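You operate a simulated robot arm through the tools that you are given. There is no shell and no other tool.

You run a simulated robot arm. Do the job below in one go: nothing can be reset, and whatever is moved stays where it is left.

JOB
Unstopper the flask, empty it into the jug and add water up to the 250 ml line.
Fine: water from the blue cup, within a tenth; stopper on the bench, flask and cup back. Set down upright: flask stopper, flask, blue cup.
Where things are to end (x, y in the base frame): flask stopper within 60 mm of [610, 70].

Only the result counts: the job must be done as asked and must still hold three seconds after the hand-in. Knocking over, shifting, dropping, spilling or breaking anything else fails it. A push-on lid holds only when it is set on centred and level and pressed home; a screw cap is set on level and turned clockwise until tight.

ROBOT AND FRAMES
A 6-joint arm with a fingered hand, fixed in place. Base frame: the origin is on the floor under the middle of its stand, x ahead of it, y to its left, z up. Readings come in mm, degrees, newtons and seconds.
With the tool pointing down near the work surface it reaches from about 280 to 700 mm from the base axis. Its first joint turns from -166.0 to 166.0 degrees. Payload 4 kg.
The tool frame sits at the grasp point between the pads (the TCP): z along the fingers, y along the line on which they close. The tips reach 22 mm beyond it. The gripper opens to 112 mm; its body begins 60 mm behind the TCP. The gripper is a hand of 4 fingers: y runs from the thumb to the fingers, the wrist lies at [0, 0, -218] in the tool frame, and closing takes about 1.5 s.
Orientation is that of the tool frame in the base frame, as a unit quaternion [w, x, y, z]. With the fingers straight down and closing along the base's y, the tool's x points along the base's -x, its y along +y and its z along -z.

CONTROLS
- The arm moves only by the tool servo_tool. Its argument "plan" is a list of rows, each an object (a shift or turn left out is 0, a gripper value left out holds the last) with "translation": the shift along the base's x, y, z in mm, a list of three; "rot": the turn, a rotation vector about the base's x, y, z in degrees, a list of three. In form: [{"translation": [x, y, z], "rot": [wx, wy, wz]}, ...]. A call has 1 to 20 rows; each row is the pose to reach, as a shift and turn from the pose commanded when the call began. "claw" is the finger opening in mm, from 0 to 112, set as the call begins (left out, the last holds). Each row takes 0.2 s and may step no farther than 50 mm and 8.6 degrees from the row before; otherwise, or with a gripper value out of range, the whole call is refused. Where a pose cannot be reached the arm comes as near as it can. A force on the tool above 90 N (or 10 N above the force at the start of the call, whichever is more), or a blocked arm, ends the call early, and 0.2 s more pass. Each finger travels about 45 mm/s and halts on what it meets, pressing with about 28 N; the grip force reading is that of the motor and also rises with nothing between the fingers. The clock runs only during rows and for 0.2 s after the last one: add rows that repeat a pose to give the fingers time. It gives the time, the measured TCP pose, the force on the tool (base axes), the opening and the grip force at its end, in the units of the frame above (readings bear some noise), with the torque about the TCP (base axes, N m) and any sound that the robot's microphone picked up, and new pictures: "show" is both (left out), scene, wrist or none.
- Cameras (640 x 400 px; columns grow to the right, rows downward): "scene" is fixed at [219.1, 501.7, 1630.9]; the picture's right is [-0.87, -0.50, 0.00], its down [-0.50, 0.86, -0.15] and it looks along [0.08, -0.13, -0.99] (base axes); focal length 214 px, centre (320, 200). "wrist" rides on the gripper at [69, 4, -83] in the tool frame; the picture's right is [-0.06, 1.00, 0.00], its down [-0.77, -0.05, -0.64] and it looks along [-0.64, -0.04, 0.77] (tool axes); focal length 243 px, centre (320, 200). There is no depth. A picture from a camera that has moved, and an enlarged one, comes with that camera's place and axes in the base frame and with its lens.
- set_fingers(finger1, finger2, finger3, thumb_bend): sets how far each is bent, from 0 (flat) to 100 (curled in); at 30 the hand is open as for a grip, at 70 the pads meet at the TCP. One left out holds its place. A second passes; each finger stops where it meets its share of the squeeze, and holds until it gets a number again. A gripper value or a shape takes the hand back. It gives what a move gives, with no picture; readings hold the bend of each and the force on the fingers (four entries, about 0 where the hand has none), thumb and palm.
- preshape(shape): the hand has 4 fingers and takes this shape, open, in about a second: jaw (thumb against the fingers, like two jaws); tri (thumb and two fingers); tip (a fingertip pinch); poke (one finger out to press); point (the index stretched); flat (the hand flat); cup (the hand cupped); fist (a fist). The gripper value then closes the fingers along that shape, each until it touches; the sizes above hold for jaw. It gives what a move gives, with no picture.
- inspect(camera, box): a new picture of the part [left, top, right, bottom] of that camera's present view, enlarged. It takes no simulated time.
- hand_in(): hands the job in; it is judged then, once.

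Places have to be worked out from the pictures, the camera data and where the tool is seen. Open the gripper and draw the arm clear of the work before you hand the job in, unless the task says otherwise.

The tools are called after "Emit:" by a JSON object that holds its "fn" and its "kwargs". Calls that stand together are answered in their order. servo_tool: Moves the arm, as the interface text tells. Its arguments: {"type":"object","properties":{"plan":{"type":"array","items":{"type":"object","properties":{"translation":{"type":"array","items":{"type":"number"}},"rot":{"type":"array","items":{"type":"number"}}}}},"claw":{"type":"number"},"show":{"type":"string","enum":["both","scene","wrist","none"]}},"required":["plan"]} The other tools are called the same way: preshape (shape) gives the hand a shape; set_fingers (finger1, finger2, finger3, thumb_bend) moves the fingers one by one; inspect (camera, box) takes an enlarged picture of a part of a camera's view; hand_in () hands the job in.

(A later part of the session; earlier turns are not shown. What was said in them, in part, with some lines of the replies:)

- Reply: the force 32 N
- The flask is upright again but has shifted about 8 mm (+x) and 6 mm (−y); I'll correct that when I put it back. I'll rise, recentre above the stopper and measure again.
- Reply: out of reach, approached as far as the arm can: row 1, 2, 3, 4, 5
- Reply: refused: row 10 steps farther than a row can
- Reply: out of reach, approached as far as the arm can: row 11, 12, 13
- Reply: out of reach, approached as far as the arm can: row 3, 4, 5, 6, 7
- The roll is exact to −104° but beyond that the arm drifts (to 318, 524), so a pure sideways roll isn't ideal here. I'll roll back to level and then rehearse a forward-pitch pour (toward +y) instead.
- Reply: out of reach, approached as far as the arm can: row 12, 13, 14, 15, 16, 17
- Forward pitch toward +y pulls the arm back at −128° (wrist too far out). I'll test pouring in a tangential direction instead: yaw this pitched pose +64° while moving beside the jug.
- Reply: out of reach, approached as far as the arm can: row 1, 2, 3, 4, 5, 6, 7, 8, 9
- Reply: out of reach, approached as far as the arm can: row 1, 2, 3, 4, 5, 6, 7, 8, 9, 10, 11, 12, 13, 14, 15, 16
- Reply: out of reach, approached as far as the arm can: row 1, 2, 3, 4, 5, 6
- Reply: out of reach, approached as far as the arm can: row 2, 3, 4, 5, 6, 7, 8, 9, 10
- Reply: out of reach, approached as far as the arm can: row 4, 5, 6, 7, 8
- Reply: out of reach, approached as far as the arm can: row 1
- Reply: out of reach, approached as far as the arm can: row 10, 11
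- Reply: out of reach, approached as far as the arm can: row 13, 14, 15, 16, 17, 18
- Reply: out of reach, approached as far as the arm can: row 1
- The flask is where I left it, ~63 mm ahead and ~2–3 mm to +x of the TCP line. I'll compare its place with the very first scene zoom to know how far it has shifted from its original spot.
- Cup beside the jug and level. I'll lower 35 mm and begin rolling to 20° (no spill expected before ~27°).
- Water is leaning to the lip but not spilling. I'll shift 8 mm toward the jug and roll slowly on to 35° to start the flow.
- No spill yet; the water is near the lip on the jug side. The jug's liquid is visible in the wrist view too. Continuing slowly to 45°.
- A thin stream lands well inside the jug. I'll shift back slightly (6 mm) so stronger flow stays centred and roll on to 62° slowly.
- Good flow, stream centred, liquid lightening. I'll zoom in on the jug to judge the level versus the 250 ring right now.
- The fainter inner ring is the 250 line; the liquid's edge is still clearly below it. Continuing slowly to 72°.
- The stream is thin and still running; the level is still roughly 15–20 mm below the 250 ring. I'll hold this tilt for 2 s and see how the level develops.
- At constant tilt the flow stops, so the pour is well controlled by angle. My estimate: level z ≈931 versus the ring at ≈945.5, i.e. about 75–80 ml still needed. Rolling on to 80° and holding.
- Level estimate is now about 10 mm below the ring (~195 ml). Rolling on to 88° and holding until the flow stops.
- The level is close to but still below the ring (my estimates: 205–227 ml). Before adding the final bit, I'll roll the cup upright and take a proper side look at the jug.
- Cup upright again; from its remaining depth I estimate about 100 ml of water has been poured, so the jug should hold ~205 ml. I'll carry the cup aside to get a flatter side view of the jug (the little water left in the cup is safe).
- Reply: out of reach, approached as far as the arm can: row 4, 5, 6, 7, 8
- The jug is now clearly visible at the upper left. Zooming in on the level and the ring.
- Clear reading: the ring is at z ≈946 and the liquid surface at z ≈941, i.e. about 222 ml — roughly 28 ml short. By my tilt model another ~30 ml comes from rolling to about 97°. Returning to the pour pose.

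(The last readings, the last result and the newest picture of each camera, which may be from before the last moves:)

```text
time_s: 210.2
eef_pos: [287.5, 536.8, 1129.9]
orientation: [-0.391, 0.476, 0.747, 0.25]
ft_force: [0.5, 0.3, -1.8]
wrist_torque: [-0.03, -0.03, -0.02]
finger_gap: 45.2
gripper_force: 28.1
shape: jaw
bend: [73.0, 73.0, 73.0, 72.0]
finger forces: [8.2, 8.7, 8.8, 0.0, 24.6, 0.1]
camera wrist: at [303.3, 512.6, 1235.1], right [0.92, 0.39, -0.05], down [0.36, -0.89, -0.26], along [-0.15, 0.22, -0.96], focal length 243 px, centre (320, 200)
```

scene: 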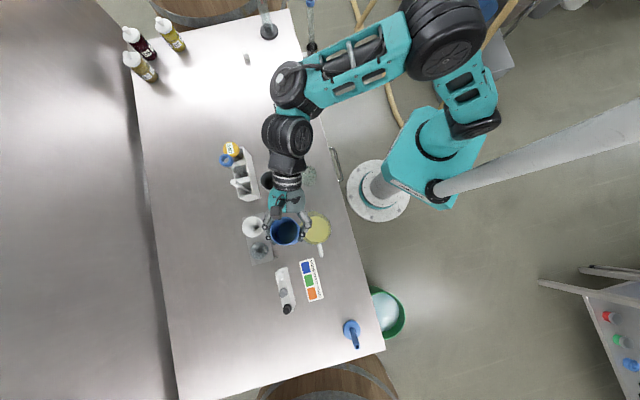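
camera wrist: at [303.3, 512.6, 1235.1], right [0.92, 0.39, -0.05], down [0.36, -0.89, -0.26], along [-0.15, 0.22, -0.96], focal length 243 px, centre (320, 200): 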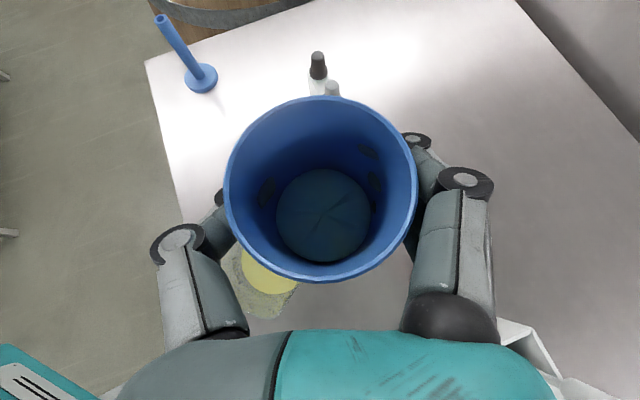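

Same attitude as before. Lowering and rolling back to 80° (below the angle where it last stopped flowing).

Emit:
{"fn": "servo_tool", "kwargs": {"plan": [{"translation": [0, 0, -5], "rot": [0.69, -1.49, 1.14]}, {"translation": [0, 0, -14], "rot": [2.42, -5.22, 3.99]}, {"translation": [0, 0, -24], "rot": [4.84, -10.43, 7.98]}, {"translation": [0, 0, -32], "rot": [7.61, -16.39, 12.54]}, {"translation": [-1, -1, -35], "rot": [10.38, -22.35, 17.1]}, {"translation": [-1.8, -1.3, -35], "rot": [13.15, -28.31, 21.66]}, {"translation": [-1.8, -1.3, -35], "rot": [15.92, -34.27, 26.22]}, {"translation": [-1.8, -1.3, -35], "rot": [18.68, -40.23, 30.78]}, {"translation": [-1.8, -1.3, -35], "rot": [21.45, -46.19, 35.34]}, {"translation": [-1.8, -1.3, -35], "rot": [23.87, -51.41, 39.33]}, {"translation": [-1.8, -1.3, -35], "rot": [25.95, -55.88, 42.75]}, {"translation": [-1.8, -1.3, -35], "rot": [27.68, -59.6, 45.6]}, {"translation": [-1.8, -1.3, -35], "rot": [27.68, -59.6, 45.6]}, {"translation": [-1.8, -1.3, -35], "rot": [27.68, -59.6, 45.6]}], "show": "none"}}

Emit:
{"fn": "inspect", "kwargs": {"camera": "wrist", "box": [0, 0, 440, 300]}}

```text
time_s: 213.2
eef_pos: [285.6, 533.2, 1094.8]
orientation: [-0.138, -0.117, 0.878, 0.443]
ft_force: [-0.9, -0.1, -0.6]
wrist_torque: [-0.02, 0.04, 0.0]
finger_gap: 45.2
gripper_force: 27.8
shape: jaw
bend: [73.0, 73.0, 73.0, 72.0]
finger forces: [8.1, 8.7, 8.8, 0.0, 25.7, 0.1]
```

```text
1.33 times, centred on (220, 150) of wrist
camera zoom: at [249.8, 453.3, 1156.1], right [-0.02, 0.6, 0.8], down [0.94, -0.26, 0.22], along [0.34, 0.76, -0.56], focal length 324 px, centre (453, 267)
```

zoom: 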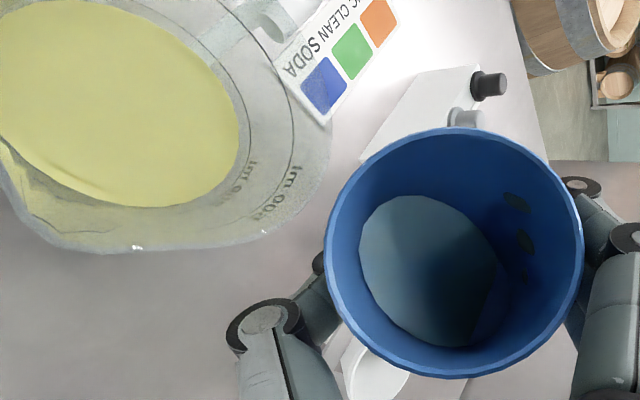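

Approaching the lip; now slowly on to ~96.5° and hold until the flow stops.

Emit:
{"fn": "servo_tool", "kwargs": {"plan": [{"rot": [1.04, -2.24, 1.71]}, {"rot": [2.08, -4.47, 3.42]}, {"rot": [2.77, -5.96, 4.56]}, {"rot": [3.11, -6.71, 5.13]}, {"rot": [3.46, -7.45, 5.7]}, {"rot": [3.81, -8.2, 6.27]}, {"rot": [4.15, -8.94, 6.84]}, {"rot": [4.5, -9.69, 7.41]}, {"rot": [4.84, -10.43, 7.98]}, {"rot": [5.19, -11.18, 8.55]}, {"rot": [5.54, -11.92, 9.12]}, {"rot": [5.71, -12.29, 9.4]}, {"rot": [5.71, -12.29, 9.4]}, {"rot": [5.71, -12.29, 9.4]}, {"rot": [5.71, -12.29, 9.4]}, {"rot": [5.71, -12.29, 9.4]}, {"rot": [5.71, -12.29, 9.4]}, {"rot": [5.71, -12.29, 9.4]}], "show": "none"}}

Emit:
{"fn": "inspect", "kwargs": {"camera": "wrist", "box": [0, 0, 440, 300]}}

Emit:
{"fn": "inspect", "kwargs": {"camera": "scene", "box": [260, 190, 340, 260]}}

```text
time_s: 217.0
eef_pos: [285.3, 535.1, 1096.8]
orientation: [-0.073, -0.242, 0.852, 0.458]
ft_force: [-0.1, -0.8, -1.7]
wrist_torque: [0.01, 0.02, 0.02]
finger_gap: 45.4
gripper_force: 28.0
shape: jaw
bend: [73.0, 73.0, 73.0, 72.0]
finger forces: [8.2, 8.8, 8.6, 0.1, 25.6, 0.0]
```

```text
1.33 times, centred on (220, 150) of wrist
camera zoom: at [252.6, 442.6, 1140.5], right [-0.29, 0.49, 0.82], down [0.91, -0.13, 0.4], along [0.31, 0.86, -0.41], focal length 324 px, centre (453, 267)
```

zoom: 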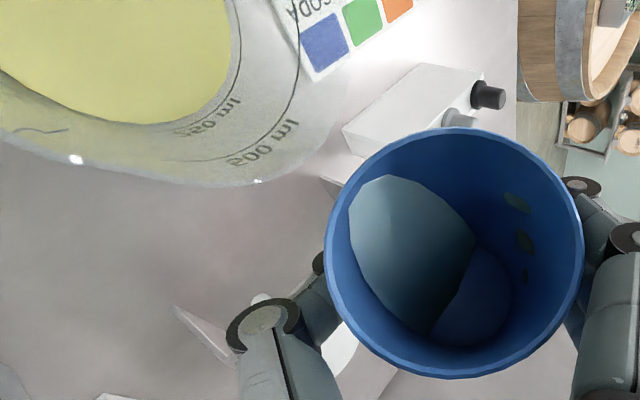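

```text
5.71 times, centred on (300, 225) of scene
camera zoom: at [219.1, 501.7, 1630.9], right [-0.87, -0.5, 0.0], down [-0.5, 0.86, -0.15], along [0.08, -0.13, -0.99], focal length 1226 px, centre (434, 57)
```

zoom: 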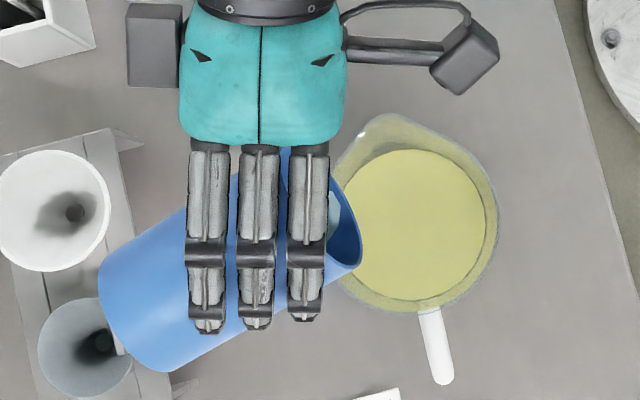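

The flow has stopped and the liquid edge now sits very near the ring. Rolling upright again for another side-view measurement.

Emit:
{"fn": "servo_tool", "kwargs": {"plan": [{"translation": [0, 0, 0], "rot": [-1.73, 3.73, -2.85]}, {"translation": [0, 0, 2], "rot": [-4.5, 9.69, -7.41]}, {"translation": [0.5, 0.5, 5], "rot": [-7.27, 15.65, -11.97]}, {"translation": [1, 1, 8], "rot": [-10.04, 21.61, -16.53]}, {"translation": [1.5, 1, 11], "rot": [-12.81, 27.57, -21.09]}, {"translation": [1.8, 1.3, 14], "rot": [-15.57, 33.53, -25.65]}, {"translation": [1.8, 1.3, 17], "rot": [-18.34, 39.49, -30.21]}, {"translation": [1.8, 1.3, 20], "rot": [-21.11, 45.45, -34.77]}, {"translation": [1.8, 1.3, 24], "rot": [-23.88, 51.41, -39.33]}, {"translation": [1.8, 1.3, 28], "rot": [-26.64, 57.37, -43.89]}, {"translation": [1.8, 1.3, 32], "rot": [-29.41, 63.33, -48.45]}, {"translation": [1.8, 1.3, 35], "rot": [-31.83, 68.54, -52.44]}, {"translation": [1.8, 1.3, 35], "rot": [-33.39, 71.89, -55.0]}, {"translation": [1.8, 1.3, 35], "rot": [-33.39, 71.89, -55.0]}], "show": "wrist"}}

Emit:
{"fn": "servo_tool", "kwargs": {"plan": [{"translation": [2, -6, 0], "rot": [0, 0, -2]}, {"translation": [7, -18, 0], "rot": [0, 0, -5]}, {"translation": [13, -36, 0], "rot": [0, 0, -9]}, {"translation": [21, -58, 0], "rot": [0, 0, -13]}, {"translation": [30, -82, 0], "rot": [0, 0, -17]}, {"translation": [39, -107, 0], "rot": [0, 0, -21]}, {"translation": [48, -132, 0], "rot": [0, 0, -25]}, {"translation": [57, -157, 0], "rot": [0, 0, -29]}, {"translation": [66, -182, 0], "rot": [0, 0, -33]}, {"translation": [75, -205, 0], "rot": [0, 0, -37]}, {"translation": [82, -225, 0], "rot": [0, 0, -41]}, {"translation": [87, -239, 0], "rot": [0, 0, -44]}, {"translation": [89, -245, 0], "rot": [0, 0, -45]}, {"translation": [89.6, -246.6, 0], "rot": [0, 0, -45]}, {"translation": [89.6, -246.6, 0], "rot": [0, 0, -45]}], "show": "none"}}

Emit:
{"fn": "servo_tool", "kwargs": {"plan": [{"translation": [0, 0, -8], "rot": [4.7, -1.71, 0]}, {"translation": [0, 0, -25], "rot": [9.4, -3.42, 0]}, {"translation": [0, 0, -45], "rot": [14.1, -5.13, 0]}, {"translation": [0, 0, -65], "rot": [18.8, -6.84, 0]}, {"translation": [0, 0, -85], "rot": [18.8, -6.84, 0]}, {"translation": [0, 0, -98], "rot": [18.8, -6.84, 0]}, {"translation": [0, 0, -102], "rot": [18.8, -6.84, 0]}, {"translation": [0, 0, -102], "rot": [18.8, -6.84, 0]}], "show": "wrist"}}

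Emit:
{"fn": "inspect", "kwargs": {"camera": "wrist", "box": [90, 110, 210, 210]}}

```text
time_s: 220.0
eef_pos: [286.6, 535.3, 1132.6]
orientation: [-0.391, 0.475, 0.748, 0.25]
ft_force: [1.0, 0.0, -0.8]
wrist_torque: [-0.02, 0.02, -0.02]
finger_gap: 45.0
gripper_force: 27.6
shape: jaw
bend: [73.0, 73.0, 73.0, 72.0]
finger forces: [8.2, 8.9, 9.0, 0.0, 24.9, 0.0]
camera wrist: at [303.4, 512.0, 1236.1], right [0.92, 0.39, -0.05], down [0.36, -0.89, -0.26], along [-0.15, 0.22, -0.96], focal length 243 px, centre (320, 200)
```

wrist: 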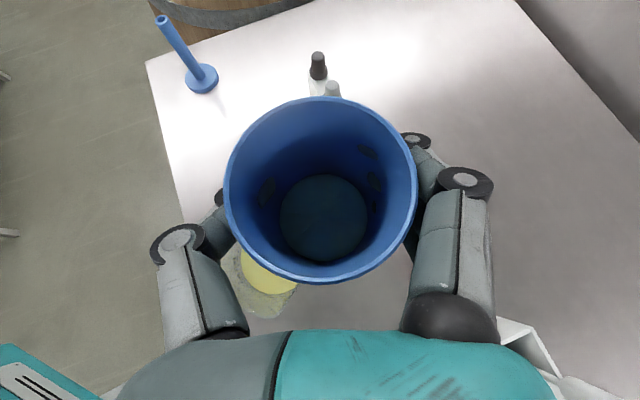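

```text
time_s: 223.2
eef_pos: [378.4, 289.0, 1131.6]
orientation: [-0.265, 0.725, 0.509, 0.381]
ft_force: [0.3, -0.3, -1.4]
wrist_torque: [-0.02, -0.02, -0.03]
finger_gap: 45.0
gripper_force: 27.8
shape: jaw
bend: [73.0, 73.0, 73.0, 72.0]
finger forces: [8.2, 8.5, 9.0, 0.1, 24.7, 0.0]
```

```text
time_s: 225.0
eef_pos: [377.1, 289.0, 1027.6]
orientation: [-0.349, 0.648, 0.455, 0.501]
ft_force: [0.2, -0.2, -1.8]
wrist_torque: [-0.02, 0.01, 0.04]
finger_gap: 45.1
gripper_force: 28.1
shape: jaw
bend: [73.0, 73.0, 73.0, 72.0]
finger forces: [8.0, 8.7, 8.9, 0.1, 24.5, 0.0]
camera wrist: at [359.8, 228.8, 1116.3], right [0.93, -0.36, -0.06], down [-0.32, -0.75, -0.58], along [0.16, 0.56, -0.81], focal length 243 px, centre (320, 200)
```

wrist: 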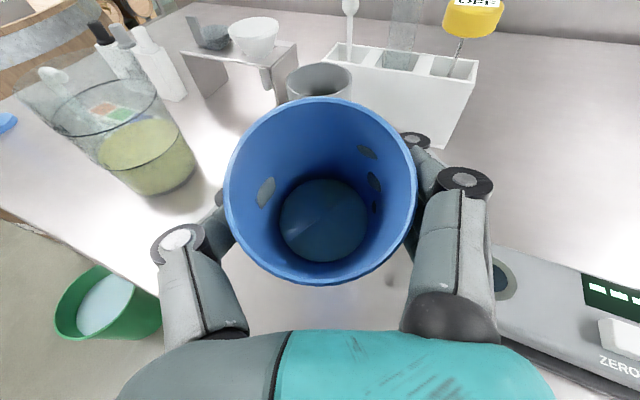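

```text
4.00 times, centred on (150, 160) of wrist
camera zoom: at [359.8, 228.8, 1116.3], right [0.93, -0.36, -0.06], down [-0.32, -0.75, -0.58], along [0.16, 0.56, -0.81], focal length 970 px, centre (1000, 360)
```

zoom: 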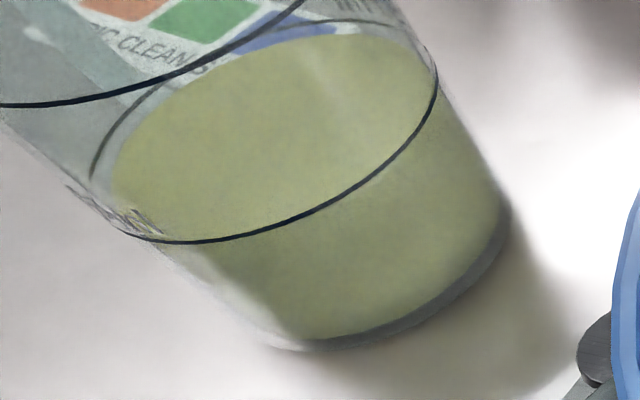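

The level is now within a few millimetres of the ring. I'll zoom harder to judge more precisely.

Emit:
{"fn": "inspect", "kwargs": {"camera": "wrist", "box": [100, 110, 160, 180]}}

Emit:
{"fn": "inspect", "kwargs": {"camera": "wrist", "box": [145, 105, 205, 175]}}

```text
5.71 times, centred on (130, 145) of wrist
camera zoom: at [359.8, 228.8, 1116.3], right [0.93, -0.36, -0.06], down [-0.32, -0.75, -0.58], along [0.16, 0.56, -0.81], focal length 1386 px, centre (1406, 514)
```

zoom: 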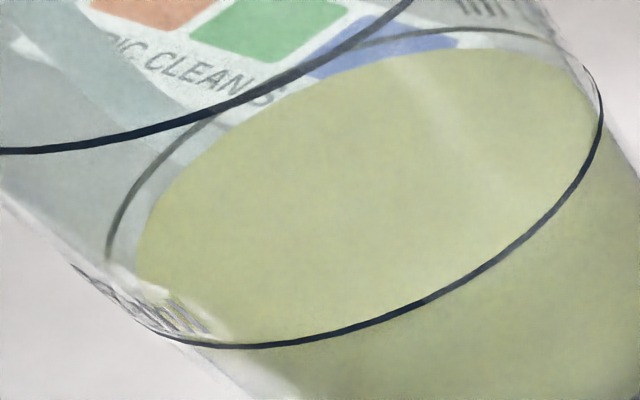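

```text
5.71 times, centred on (175, 140) of wrist
camera zoom: at [359.8, 228.8, 1116.3], right [0.93, -0.36, -0.06], down [-0.32, -0.75, -0.58], along [0.16, 0.56, -0.81], focal length 1386 px, centre (1149, 543)
```

zoom: 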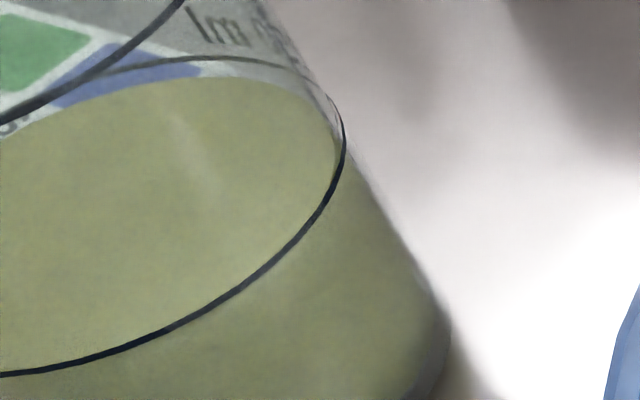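

The ring/surface geometry puts the level about 2 mm below the line, i.e. roughly 240 ml — safely within a tenth of 250. I'll now take the blue cup back: raise, restore the 35° pitch and yaw to azimuth 40°.

Emit:
{"fn": "servo_tool", "kwargs": {"plan": [{"translation": [0, 0, 10], "rot": [-3, 1.1, 0]}, {"translation": [0, 0, 28], "rot": [-7.5, 2.73, 0]}, {"translation": [0, 0, 50], "rot": [-12.5, 4.55, 0]}, {"translation": [0, 0, 72], "rot": [-16.5, 6.0, 0]}, {"translation": [0, 0, 90], "rot": [-18.8, 6.84, 0]}, {"translation": [0, 0, 100], "rot": [-18.8, 6.84, 0]}, {"translation": [0, 0, 103], "rot": [-18.8, 6.84, 0]}, {"translation": [0, 0, 103], "rot": [-18.8, 6.84, 0]}], "show": "none"}}

Emit:
{"fn": "servo_tool", "kwargs": {"plan": [{"translation": [3, 2, 0], "rot": [0, 0, -2]}, {"translation": [10, 7, 0], "rot": [0, 0, -5]}, {"translation": [22, 14, 0], "rot": [0, 0, -9]}, {"translation": [38, 24, 0], "rot": [0, 0, -13]}, {"translation": [56, 36, 0], "rot": [0, 0, -17]}, {"translation": [74, 48, 0], "rot": [0, 0, -21]}, {"translation": [92, 59, 0], "rot": [0, 0, -25]}, {"translation": [107, 69, 0], "rot": [0, 0, -28]}, {"translation": [118, 76, 0], "rot": [0, 0, -30]}, {"translation": [122, 78.5, 0], "rot": [0, 0, -30]}, {"translation": [123, 79, 0], "rot": [0, 0, -30]}, {"translation": [123, 79, 0], "rot": [0, 0, -30]}], "show": "both"}}

Emit:
{"fn": "inspect", "kwargs": {"camera": "scene", "box": [210, 120, 350, 210]}}

```text
time_s: 226.8
eef_pos: [378.0, 290.1, 1131.3]
orientation: [-0.265, 0.725, 0.509, 0.381]
ft_force: [-0.6, -0.2, -1.5]
wrist_torque: [0.0, 0.0, 0.05]
finger_gap: 44.9
gripper_force: 28.4
shape: jaw
bend: [73.0, 73.0, 73.0, 72.0]
finger forces: [7.9, 8.5, 8.9, 0.1, 24.4, 0.0]
```

```text
time_s: 229.4
eef_pos: [500.6, 369.1, 1130.4]
orientation: [-0.158, 0.832, 0.304, 0.436]
ft_force: [0.1, 0.5, -1.5]
wrist_torque: [0.01, 0.0, -0.01]
finger_gap: 44.9
gripper_force: 27.8
shape: jaw
bend: [74.0, 73.0, 73.0, 72.0]
finger forces: [8.0, 8.5, 8.7, 0.0, 24.1, 0.0]
camera wrist: at [480.4, 347.7, 1235.5], right [0.61, -0.79, -0.05], down [-0.77, -0.58, -0.26], along [0.18, 0.2, -0.96], focal length 243 px, centre (320, 200)
```

scene: 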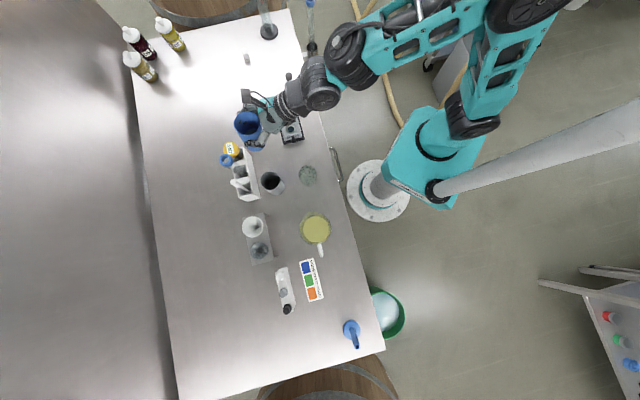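
wrist: 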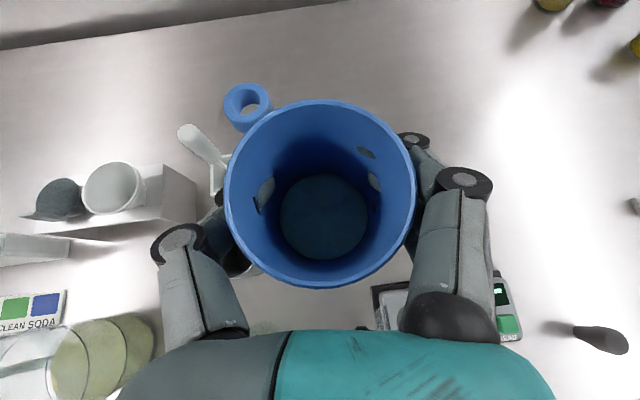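

```text
4.44 times, centred on (280, 165) of scene
camera zoom: at [219.1, 501.7, 1630.9], right [-0.87, -0.5, 0.0], down [-0.5, 0.86, -0.15], along [0.08, -0.13, -0.99], focal length 953 px, centre (498, 356)
```

zoom: 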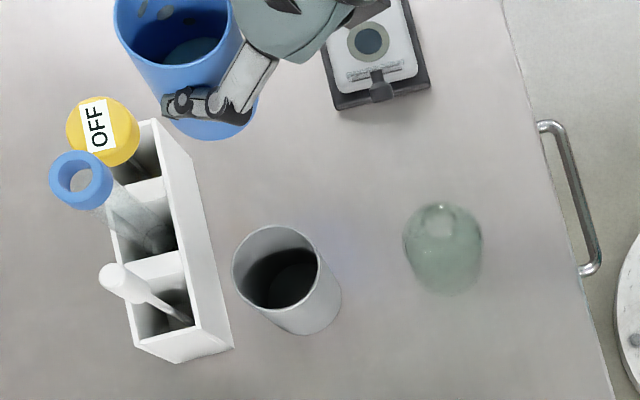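

Orientation matches the grasp attitude, but the cup has slipped about 5.5° in the grip (top leaning toward the palm). I'll pitch the hand −5.5° to make the cup vertical, then descend part-way.

Emit:
{"fn": "servo_tool", "kwargs": {"plan": [{"rot": [-1.8, 2.1, 0]}, {"rot": [-3.55, 4.2, 0]}, {"translation": [0, 0, -8], "rot": [-3.55, 4.2, 0]}, {"translation": [0, 0, -25], "rot": [-3.55, 4.2, 0]}, {"translation": [0, 0, -45], "rot": [-3.55, 4.2, 0]}, {"translation": [0, 0, -68], "rot": [-3.55, 4.2, 0]}, {"translation": [0, 0, -90], "rot": [-3.55, 4.2, 0]}, {"translation": [0, 0, -105], "rot": [-3.55, 4.2, 0]}, {"translation": [0, 0, -112], "rot": [-3.55, 4.2, 0]}, {"translation": [0, 0, -112], "rot": [-3.55, 4.2, 0]}], "show": "both"}}

Emit:
{"fn": "inspect", "kwargs": {"camera": "scene", "box": [210, 120, 350, 210]}}

Emit:
{"fn": "inspect", "kwargs": {"camera": "wrist", "box": [180, 60, 460, 310]}}

```text
time_s: 231.6
eef_pos: [501.0, 368.2, 1021.2]
orientation: [-0.142, 0.852, 0.311, 0.396]
ft_force: [0.1, -0.5, -1.5]
wrist_torque: [0.03, 0.01, 0.02]
finger_gap: 44.8
gripper_force: 28.3
shape: jaw
bend: [74.0, 73.0, 73.0, 72.0]
finger forces: [8.0, 8.5, 8.8, 0.0, 24.2, 0.0]
camera wrist: at [489.2, 353.9, 1126.4], right [0.61, -0.79, -0.04], down [-0.78, -0.6, -0.17], along [0.11, 0.14, -0.98], focal length 243 px, centre (320, 200)
```

scene: 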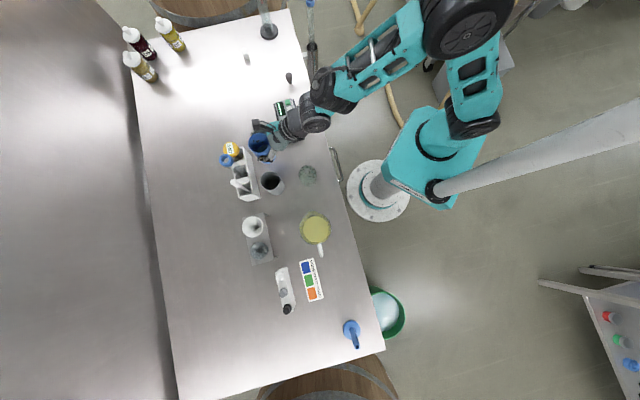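
wrist: 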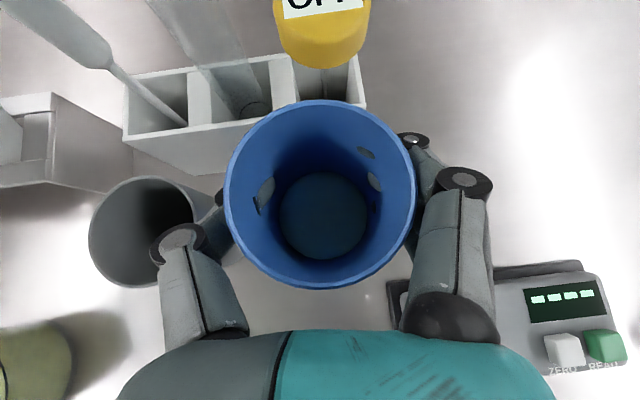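

```text
4.44 times, centred on (280, 165) of scene
camera zoom: at [219.1, 501.7, 1630.9], right [-0.87, -0.5, 0.0], down [-0.5, 0.86, -0.15], along [0.08, -0.13, -0.99], focal length 953 px, centre (498, 356)
```

zoom: 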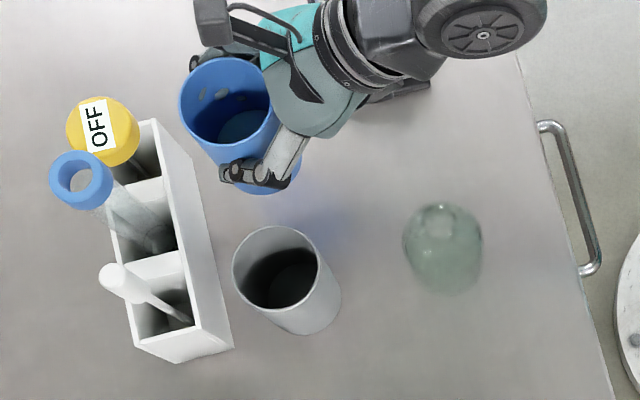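

```text
1.60 times, centred on (320, 185) of wrist
camera zoom: at [489.2, 353.9, 1126.4], right [0.61, -0.79, -0.04], down [-0.78, -0.6, -0.17], along [0.11, 0.14, -0.98], focal length 388 px, centre (320, 224)
```

zoom: 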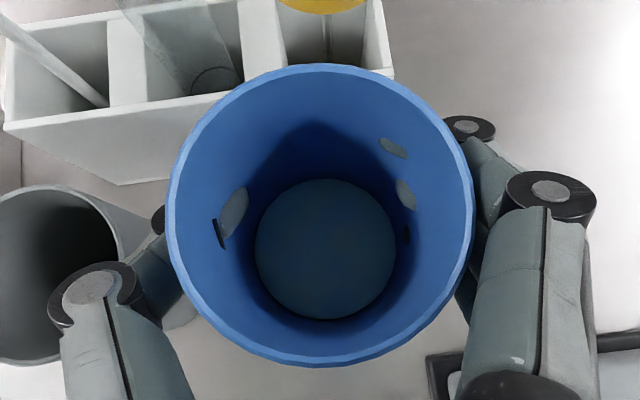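

Cup looks vertical now and lines up with its original spot between grey cup and rack. Descending to just above the bench.

Emit:
{"fn": "servo_tool", "kwargs": {"plan": [{"translation": [0, 0, -8]}, {"translation": [0, 0, -20]}, {"translation": [0, 0, -33]}, {"translation": [0, 0, -42]}, {"translation": [0, 0, -47]}, {"translation": [0, 0, -47]}], "show": "both"}}

Emit:
{"fn": "inspect", "kwargs": {"camera": "scene", "box": [210, 120, 350, 210]}}

```text
time_s: 233.0
eef_pos: [500.2, 367.9, 972.7]
orientation: [-0.143, 0.852, 0.312, 0.396]
ft_force: [-0.4, -0.2, -1.1]
wrist_torque: [0.04, -0.03, 0.0]
finger_gap: 44.7
gripper_force: 28.1
shape: jaw
bend: [74.0, 73.0, 73.0, 72.0]
finger forces: [7.8, 8.4, 8.8, 0.1, 24.1, 0.0]
camera wrist: at [488.3, 353.7, 1079.1], right [0.61, -0.79, -0.04], down [-0.78, -0.6, -0.17], along [0.11, 0.14, -0.98], focal length 243 px, centre (320, 200)
```

scene: 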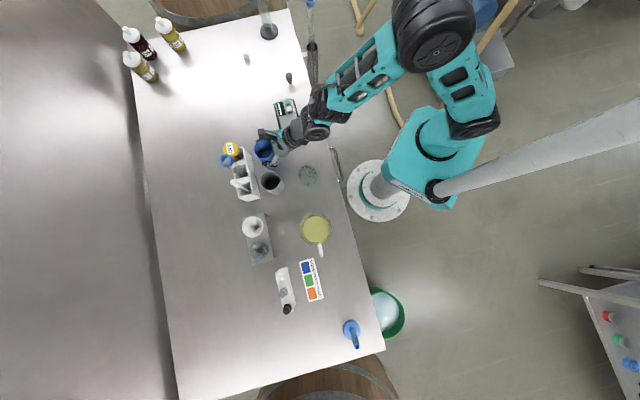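
wrist: 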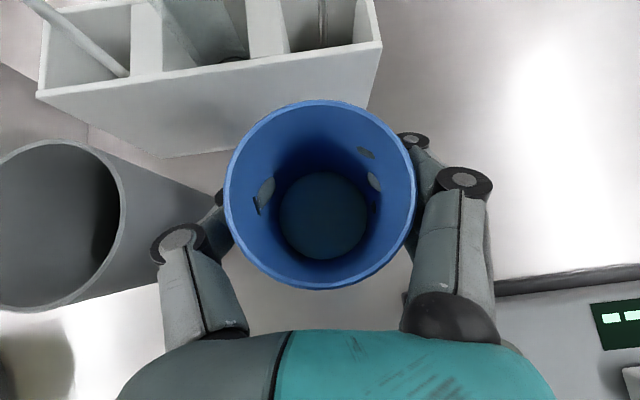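

```text
4.44 times, centred on (280, 165) of scene
camera zoom: at [219.1, 501.7, 1630.9], right [-0.87, -0.5, 0.0], down [-0.5, 0.86, -0.15], along [0.08, -0.13, -0.99], focal length 953 px, centre (498, 356)
```

zoom: 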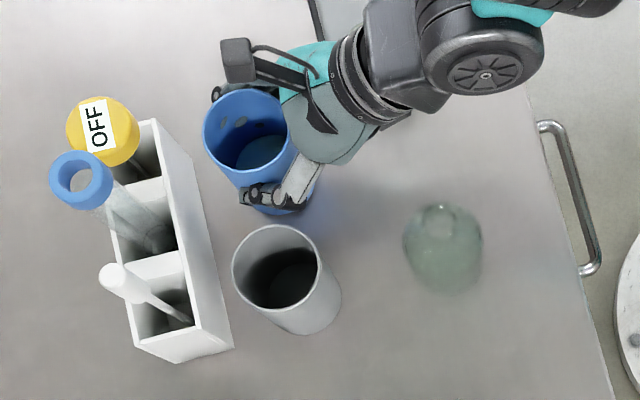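

About 7 mm above contact and aligned with the original location. Stepping down gently.

Emit:
{"fn": "servo_tool", "kwargs": {"plan": [{"translation": [0, 0, -1.5]}, {"translation": [0, 0, -3]}, {"translation": [0, 0, -3]}], "show": "none"}}

Emit:
{"fn": "servo_tool", "kwargs": {"plan": [{"translation": [0, 0, -1]}, {"translation": [0, 0, -2]}, {"translation": [0, 0, -2]}], "show": "none"}}

Emit:
{"fn": "servo_tool", "kwargs": {"plan": [{"translation": [0, 0, -0.7]}, {"translation": [0, 0, -1]}, {"translation": [0, 0, -1]}], "show": "none"}}

```text
time_s: 233.8
eef_pos: [500.1, 367.9, 968.8]
orientation: [-0.142, 0.852, 0.311, 0.396]
ft_force: [0.0, 0.3, -1.9]
wrist_torque: [-0.03, -0.01, -0.01]
finger_gap: 44.6
gripper_force: 27.9
shape: jaw
bend: [74.0, 73.0, 73.0, 72.0]
finger forces: [7.8, 8.5, 8.8, 0.0, 24.1, 0.1]
```

```text
time_s: 234.6
eef_pos: [499.9, 368.3, 967.1]
orientation: [-0.142, 0.852, 0.312, 0.396]
ft_force: [-0.1, 0.3, -1.4]
wrist_torque: [0.01, 0.05, -0.02]
finger_gap: 44.8
gripper_force: 28.3
shape: jaw
bend: [74.0, 73.0, 73.0, 72.0]
finger forces: [8.0, 8.5, 8.8, 0.0, 24.1, 0.0]
```

```text
time_s: 235.4
eef_pos: [500.2, 368.8, 967.2]
orientation: [-0.142, 0.852, 0.312, 0.395]
ft_force: [0.5, 0.2, -0.3]
wrist_torque: [0.0, -0.02, -0.02]
finger_gap: 44.8
gripper_force: 28.0
shape: jaw
bend: [74.0, 73.0, 73.0, 72.0]
finger forces: [7.9, 8.4, 8.8, 0.1, 24.2, 0.0]
```

The weight is starting to come off. A bit further.

Emit:
{"fn": "servo_tool", "kwargs": {"plan": [{"translation": [0, 0, -0.6]}, {"translation": [0, 0, -1]}, {"translation": [0, 0, -1]}], "show": "none"}}

Emit:
{"fn": "inspect", "kwargs": {"camera": "wrist", "box": [180, 60, 460, 310]}}

```text
time_s: 236.2
eef_pos: [499.2, 367.2, 965.0]
orientation: [-0.143, 0.851, 0.311, 0.397]
ft_force: [-2.5, 1.7, 7.7]
wrist_torque: [0.02, -0.09, 0.07]
finger_gap: 44.8
gripper_force: 28.2
shape: jaw
bend: [74.0, 73.0, 73.0, 72.0]
finger forces: [8.1, 8.3, 9.3, 0.0, 26.7, 0.1]
```

```text
1.60 times, centred on (320, 185) of wrist
camera zoom: at [488.6, 353.6, 1072.9], right [0.61, -0.79, -0.05], down [-0.78, -0.6, -0.17], along [0.11, 0.14, -0.98], focal length 388 px, centre (320, 224)
```

zoom: 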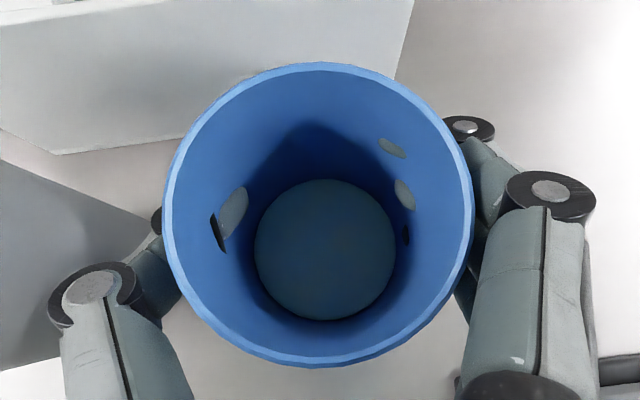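

The base is firmly on the bench (≈8 N). Releasing the cup by opening to the same 80 mm as before.

Emit:
{"fn": "servo_tool", "kwargs": {"plan": [{"translation": [0, 0, 0]}, {"translation": [0, 0, 0]}, {"translation": [0, 0, 0]}, {"translation": [0, 0, 0]}, {"translation": [0, 0, 0]}], "claw": 80, "show": "both"}}

Emit:
{"fn": "inspect", "kwargs": {"camera": "scene", "box": [210, 120, 350, 210]}}

```text
time_s: 237.4
eef_pos: [500.0, 367.5, 965.6]
orientation: [-0.143, 0.852, 0.312, 0.395]
ft_force: [-0.4, 0.6, -0.9]
wrist_torque: [0.02, 0.0, 0.01]
finger_gap: 79.7
gripper_force: 0.1
shape: jaw
bend: [66.0, 66.0, 66.0, 63.0]
finger forces: [0.1, 0.1, 0.0, 0.1, 0.0, 0.1]
camera wrist: at [488.7, 353.4, 1072.1], right [0.61, -0.79, -0.04], down [-0.78, -0.6, -0.17], along [0.11, 0.14, -0.98], focal length 243 px, centre (320, 200)
```

scene: 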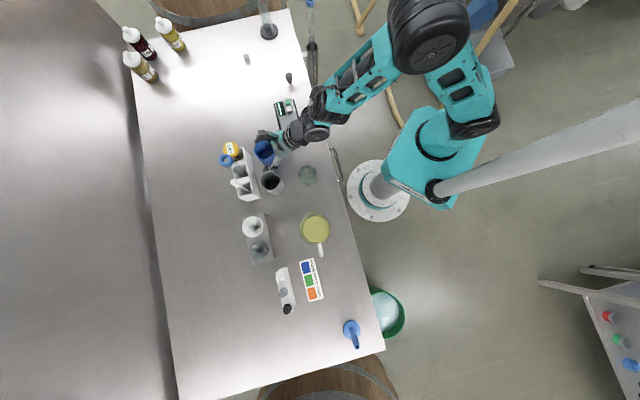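
wrist: 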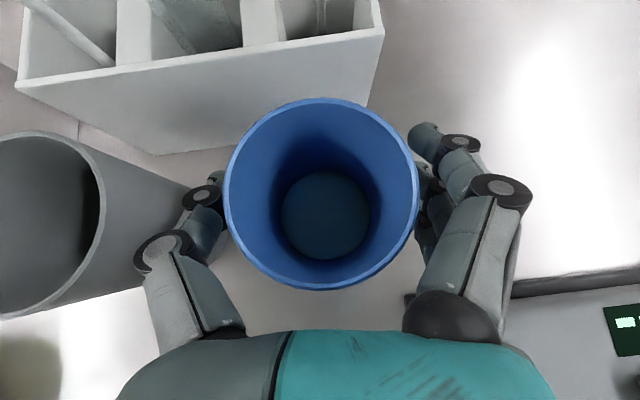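

```text
4.44 times, centred on (280, 165) of scene
camera zoom: at [219.1, 501.7, 1630.9], right [-0.87, -0.5, 0.0], down [-0.5, 0.86, -0.15], along [0.08, -0.13, -0.99], focal length 953 px, centre (498, 356)
```

zoom: 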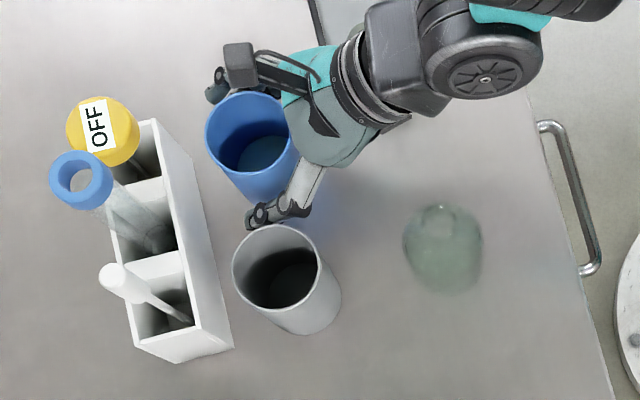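

The cup stands on its original spot. Withdrawing back along the tool axis.

Emit:
{"fn": "servo_tool", "kwargs": {"plan": [{"translation": [-4.7, -3.9, 5.2]}, {"translation": [-11.7, -9.8, 12.9]}, {"translation": [-23.4, -19.6, 25.8]}, {"translation": [-37, -31, 41]}, {"translation": [-52.6, -44.1, 58.1]}, {"translation": [-64, -54, 75]}, {"translation": [-70, -60, 100]}, {"translation": [-75, -65, 130]}, {"translation": [-80, -70, 160]}, {"translation": [-80, -70, 160]}], "show": "both"}}

Emit:
{"fn": "inspect", "kwargs": {"camera": "scene", "box": [210, 120, 350, 210]}}

Emit:
{"fn": "inspect", "kwargs": {"camera": "wrist", "box": [0, 60, 420, 340]}}

```text
time_s: 239.6
eef_pos: [419.7, 298.2, 1127.9]
orientation: [-0.143, 0.852, 0.311, 0.397]
ft_force: [-0.4, 0.1, 0.3]
wrist_torque: [0.0, 0.02, 0.01]
finger_gap: 79.4
gripper_force: 0.1
shape: jaw
bend: [66.0, 66.0, 66.0, 63.0]
finger forces: [0.0, 0.1, 0.0, 0.1, 0.0, 0.1]
camera wrist: at [407.8, 283.8, 1234.8], right [0.61, -0.79, -0.04], down [-0.78, -0.6, -0.17], along [0.11, 0.14, -0.98], focal length 243 px, centre (320, 200)
```

scene: 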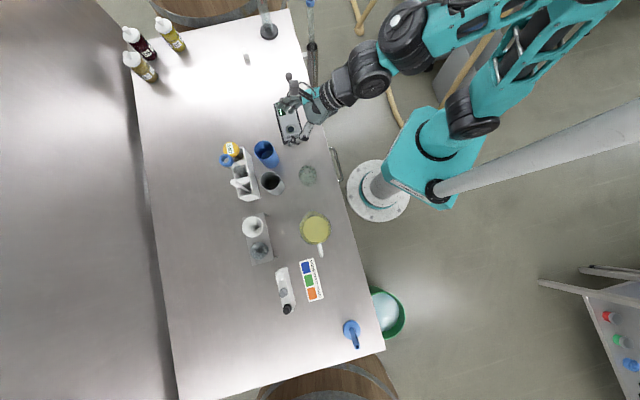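
wrist: 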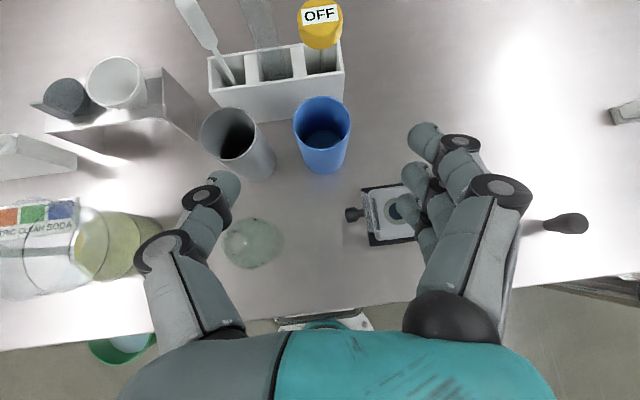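

```text
4.44 times, centred on (280, 165) of scene
camera zoom: at [219.1, 501.7, 1630.9], right [-0.87, -0.5, 0.0], down [-0.5, 0.86, -0.15], along [0.08, -0.13, -0.99], focal length 953 px, centre (498, 356)
```

zoom: 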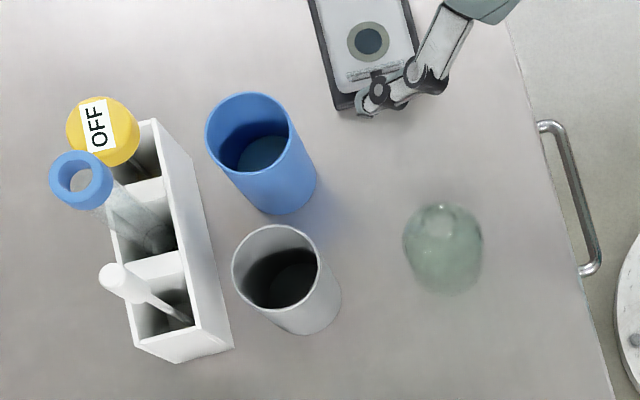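

```text
1.43 times, centred on (210, 200) of wrist
camera zoom: at [407.8, 283.8, 1234.8], right [0.61, -0.79, -0.04], down [-0.78, -0.6, -0.17], along [0.11, 0.14, -0.98], focal length 347 px, centre (477, 200)
```

zoom: 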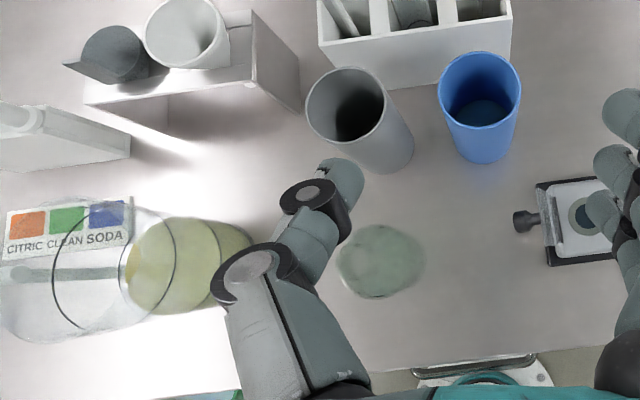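

Blue cup, flask and grey cup are all where they started. I'll verify the stopper and the rest of the bench in the scene camera.

Emit:
{"fn": "inspect", "kwargs": {"camera": "scene", "box": [240, 40, 340, 120]}}

Emit:
{"fn": "inspect", "kwargs": {"camera": "scene", "box": [230, 180, 360, 280]}}

```text
5.00 times, centred on (290, 80) of scene
camera zoom: at [219.1, 501.7, 1630.9], right [-0.87, -0.5, 0.0], down [-0.5, 0.86, -0.15], along [0.08, -0.13, -0.99], focal length 1072 px, centre (470, 800)
```

zoom: 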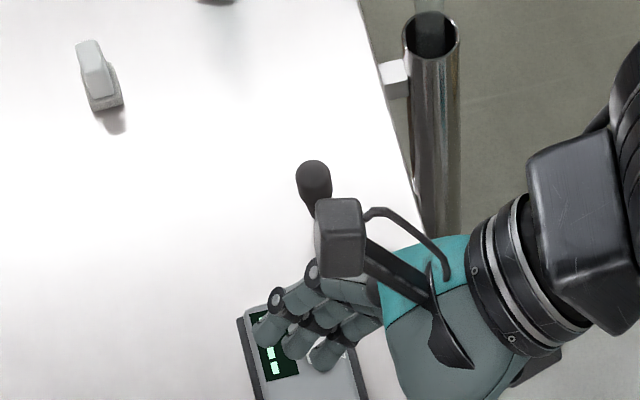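

```text
4.00 times, centred on (295, 230) of scene
camera zoom: at [219.1, 501.7, 1630.9], right [-0.87, -0.5, 0.0], down [-0.5, 0.86, -0.15], along [0.08, -0.13, -0.99], focal length 858 px, centre (420, 80)
```

zoom: 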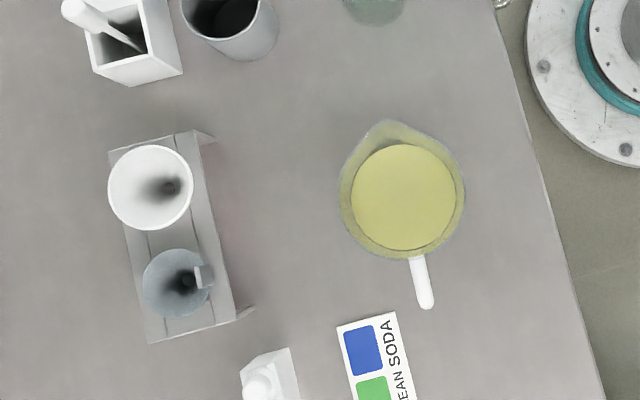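

Stopper upright at its spot, no spills anywhere. With the empty hand I'll take one last, flatter side look at the jug level to be sure.

Emit:
{"fn": "servo_tool", "kwargs": {"plan": [{"translation": [-8, -5, 0], "rot": [0, 0, 7]}, {"translation": [-18, -12, 0], "rot": [0, 0, 14]}, {"translation": [-30, -20, 0], "rot": [0, 0, 21]}, {"translation": [-42, -30, 0], "rot": [0, 0, 28]}, {"translation": [-54, -38, 0], "rot": [0, 0, 35]}, {"translation": [-64, -46, 0], "rot": [0, 0, 42]}, {"translation": [-70, -52, 0], "rot": [0, 0, 50]}, {"translation": [-70, -52, 0], "rot": [0, 0, 50]}], "show": "none"}}

Emit:
{"fn": "servo_tool", "kwargs": {"plan": [{"translation": [0, 0, -10], "rot": [7.5, 0, 0]}, {"translation": [0, 0, -25], "rot": [15, 0, 0]}, {"translation": [0, 0, -45], "rot": [22.5, 0, 0]}, {"translation": [0, 0, -70], "rot": [29, 0, 0]}, {"translation": [0, 0, -95], "rot": [29, 0, 0]}, {"translation": [0, 0, -115], "rot": [29, 0, 0]}, {"translation": [0, 0, -125], "rot": [29, 0, 0]}, {"translation": [0, 0, -125], "rot": [29, 0, 0]}], "show": "both"}}

```text
time_s: 241.4
eef_pos: [349.1, 245.1, 1125.4]
orientation: [-0.298, 0.64, 0.643, 0.298]
ft_force: [-0.2, 0.4, 0.5]
wrist_torque: [0.0, 0.03, 0.0]
finger_gap: 79.6
gripper_force: 0.1
shape: jaw
bend: [66.0, 66.0, 66.0, 63.0]
finger forces: [0.0, 0.0, 0.0, 0.0, 0.1, 0.0]
```

```text
time_s: 243.2
eef_pos: [349.3, 245.8, 1000.6]
orientation: [-0.448, 0.545, 0.547, 0.45]
ft_force: [0.3, 1.2, -0.5]
wrist_torque: [-0.02, -0.01, -0.02]
finger_gap: 79.7
gripper_force: 0.1
shape: jaw
bend: [66.0, 66.0, 66.0, 63.0]
finger forces: [0.1, 0.1, 0.0, 0.1, 0.1, 0.1]
camera wrist: at [354.0, 179.2, 1085.0], right [1.0, -0.01, -0.06], down [-0.05, -0.78, -0.63], along [-0.04, 0.63, -0.78], focal length 243 px, centre (320, 200)
```

scene: 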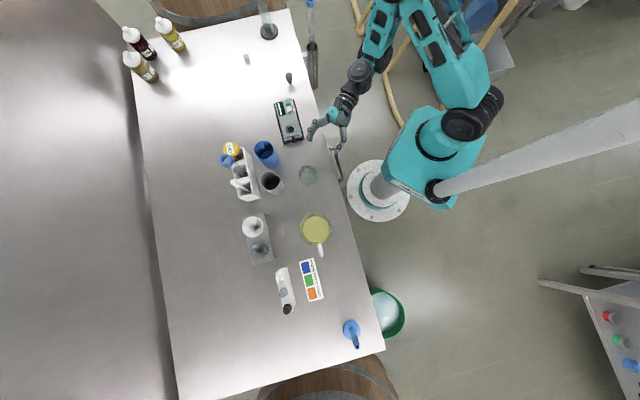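
wrist: 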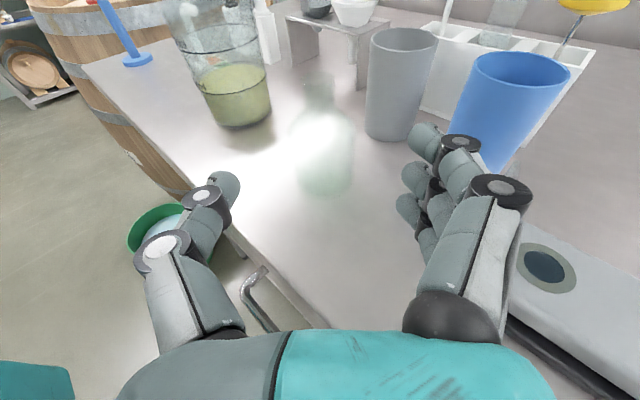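

The jug is in plain view from a flat angle. Zooming on the liquid surface and the 250 ring.

Emit:
{"fn": "inspect", "kwargs": {"camera": "wrist", "box": [170, 40, 290, 140]}}

Emit:
{"fn": "inspect", "kwargs": {"camera": "wrist", "box": [185, 50, 285, 110]}}

```text
4.00 times, centred on (230, 90) of wrist
camera zoom: at [354.0, 179.2, 1085.0], right [1.0, -0.01, -0.06], down [-0.05, -0.78, -0.63], along [-0.04, 0.63, -0.78], focal length 970 px, centre (680, 640)
```

zoom: 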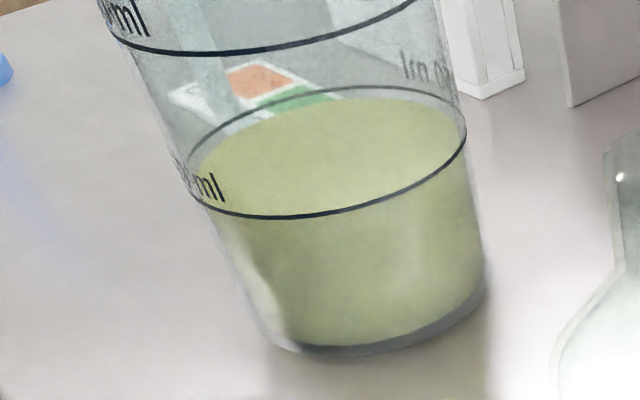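

```text
6.40 times, centred on (235, 80) of wrist
camera zoom: at [354.0, 179.2, 1085.0], right [1.0, -0.01, -0.06], down [-0.05, -0.78, -0.63], along [-0.04, 0.63, -0.78], focal length 1553 px, centre (864, 968)
```

zoom: 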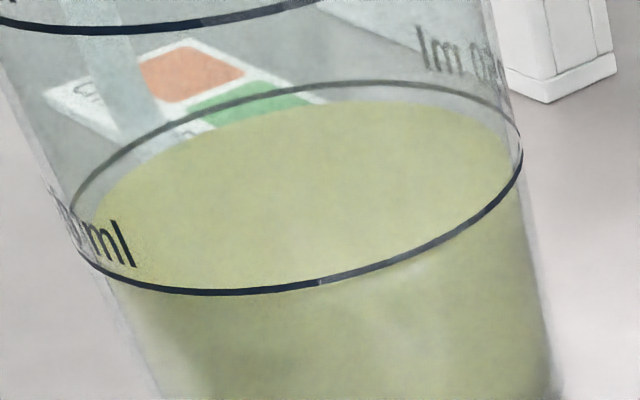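

The surface's front edge practically coincides with the ring and the back edge is slightly below it. One closer zoom at the front and back edges to pin the offset.

Emit:
{"fn": "inspect", "kwargs": {"camera": "wrist", "box": [205, 82, 255, 107]}}

Emit:
{"fn": "inspect", "kwargs": {"camera": "wrist", "box": [220, 55, 270, 80]}}

```text
12.80 times, centred on (230, 94) of wrist
camera zoom: at [354.0, 179.2, 1085.0], right [1.0, -0.01, -0.06], down [-0.05, -0.78, -0.63], along [-0.04, 0.63, -0.78], focal length 3106 px, centre (1472, 1550)
```

zoom: 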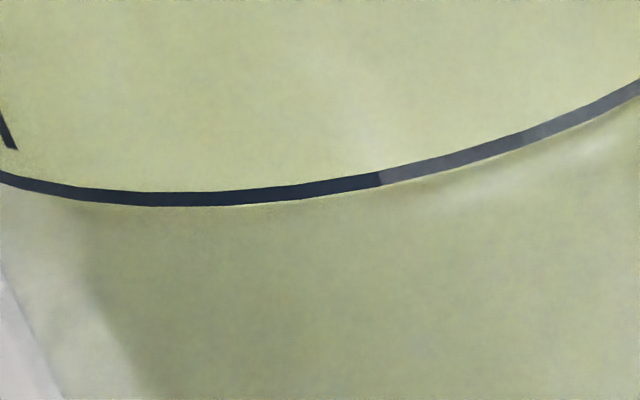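

```text
12.80 times, centred on (245, 68) of wrist
camera zoom: at [354.0, 179.2, 1085.0], right [1.0, -0.01, -0.06], down [-0.05, -0.78, -0.63], along [-0.04, 0.63, -0.78], focal length 3106 px, centre (1280, 1896)
```

zoom: 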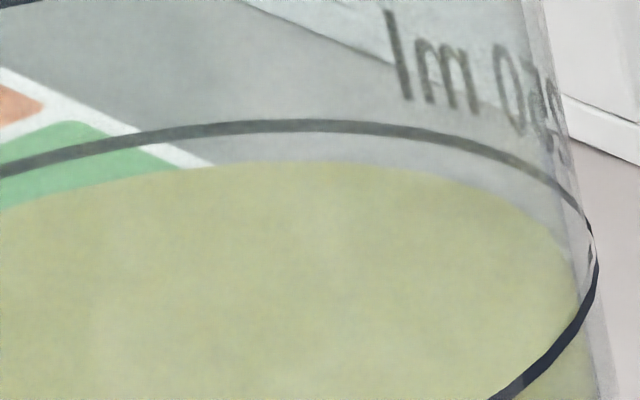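

The two edges together give a level about 2.5 mm under the ring, i.e. ≈237–240 ml, comfortably within a tenth of 250. All items are in place, so I'll draw the arm up and clear, then open the gripper fully.

Emit:
{"fn": "servo_tool", "kwargs": {"plan": [{"translation": [0, -8, 20]}, {"translation": [0, -16, 50]}, {"translation": [5, -24, 85]}, {"translation": [15, -35, 110]}, {"translation": [30, -45, 125]}, {"translation": [45, -50, 130]}, {"translation": [45, -50, 130]}], "show": "none"}}

Emit:
{"fn": "servo_tool", "kwargs": {"plan": [{"translation": [0, 0, 0]}, {"translation": [0, 0, 0]}, {"translation": [0, 0, 0]}, {"translation": [0, 0, 0]}, {"translation": [0, 0, 0]}], "claw": 112, "show": "both"}}

Emit:
{"fn": "inspect", "kwargs": {"camera": "scene", "box": [180, 0, 400, 280]}}

```text
time_s: 244.8
eef_pos: [392.7, 199.4, 1128.1]
orientation: [-0.444, 0.549, 0.548, 0.449]
ft_force: [-0.8, 0.1, 0.5]
wrist_torque: [0.0, 0.02, 0.01]
finger_gap: 79.7
gripper_force: 0.1
shape: jaw
bend: [66.0, 66.0, 66.0, 63.0]
finger forces: [0.0, 0.0, 0.0, 0.1, 0.0, 0.1]
out of reach, approached as far as the arm can: row 6, 7
```

```text
time_s: 246.0
eef_pos: [393.7, 199.9, 1128.9]
orientation: [-0.444, 0.548, 0.547, 0.45]
ft_force: [-0.9, 0.1, 0.4]
wrist_torque: [0.0, 0.0, -0.03]
finger_gap: 111.7
gripper_force: 0.0
shape: jaw
bend: [30.0, 30.0, 30.0, 30.0]
finger forces: [0.0, 0.0, 0.1, 0.0, 0.1, 0.0]
camera wrist: at [397.0, 132.9, 1213.1], right [1.0, -0.02, -0.06], down [-0.05, -0.78, -0.62], along [-0.03, 0.62, -0.78], focal length 243 px, centre (320, 200)
```

scene: 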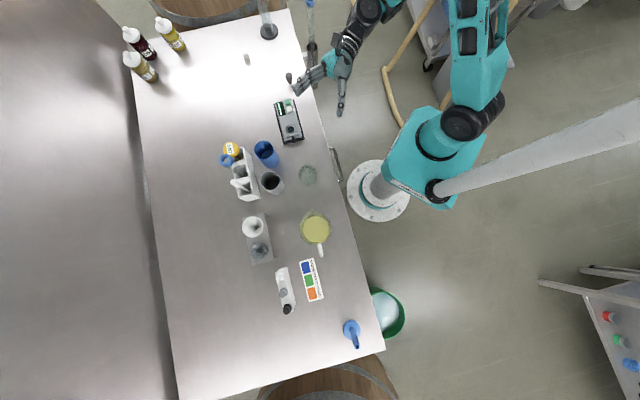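
wrist: 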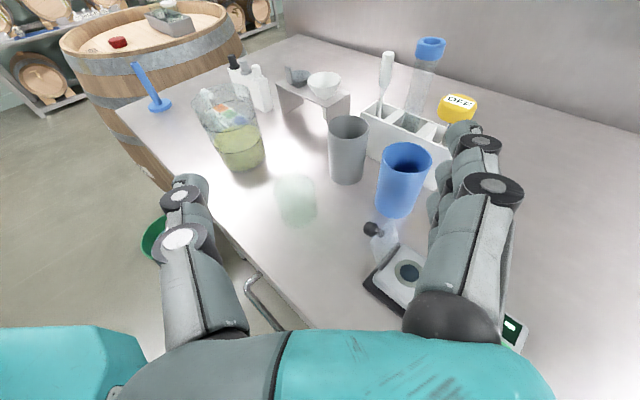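

```text
1.43 times, centred on (290, 140) of scene
camera zoom: at [219.1, 501.7, 1630.9], right [-0.87, -0.5, 0.0], down [-0.5, 0.86, -0.15], along [0.08, -0.13, -0.99], focal length 306 px, centre (363, 286)
```

zoom: 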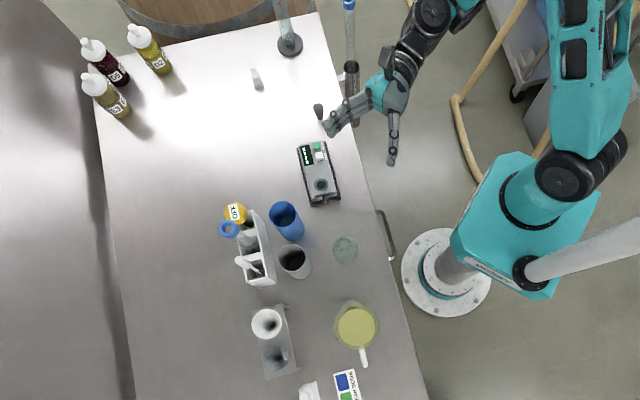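

Everything stands in place: stopper upright near (599, 76), flask and blue cup back, jug filled to about the 250 line, gripper open and the arm well above the work. Handing in.

Emit:
{"fn": "hand_in", "kwargs": {}}

```text
The job is handed in.
```

The job is handed in, and every step you asked for is done. I don't have the judging result.

- **Jug:** It holds everything from the flask plus water from the blue cup only. From the last two close-up side views, the surface sits about 2 to 2.5 mm below the 250 ml line. I read that as roughly 237–240 ml, inside the one-tenth margin. I chose not to top it up further.
- **Stopper:** It stands upright on the bench at about (599, 76), roughly 13 mm from the target.
- **Flask:** It is empty and upright. I shifted it by about 12 mm while pulling the stopper, because my first grip lifted the flask with it. I put it back on its original spot, matching the first picture to within about 2 mm.
- **Blue cup:** It is upright and within about 4 mm of where it started.
- **Everything else:** The pictures show no spills and nothing knocked over or moved.

The gripper is open and the hand is raised clear, more than 100 mm above the items below it.
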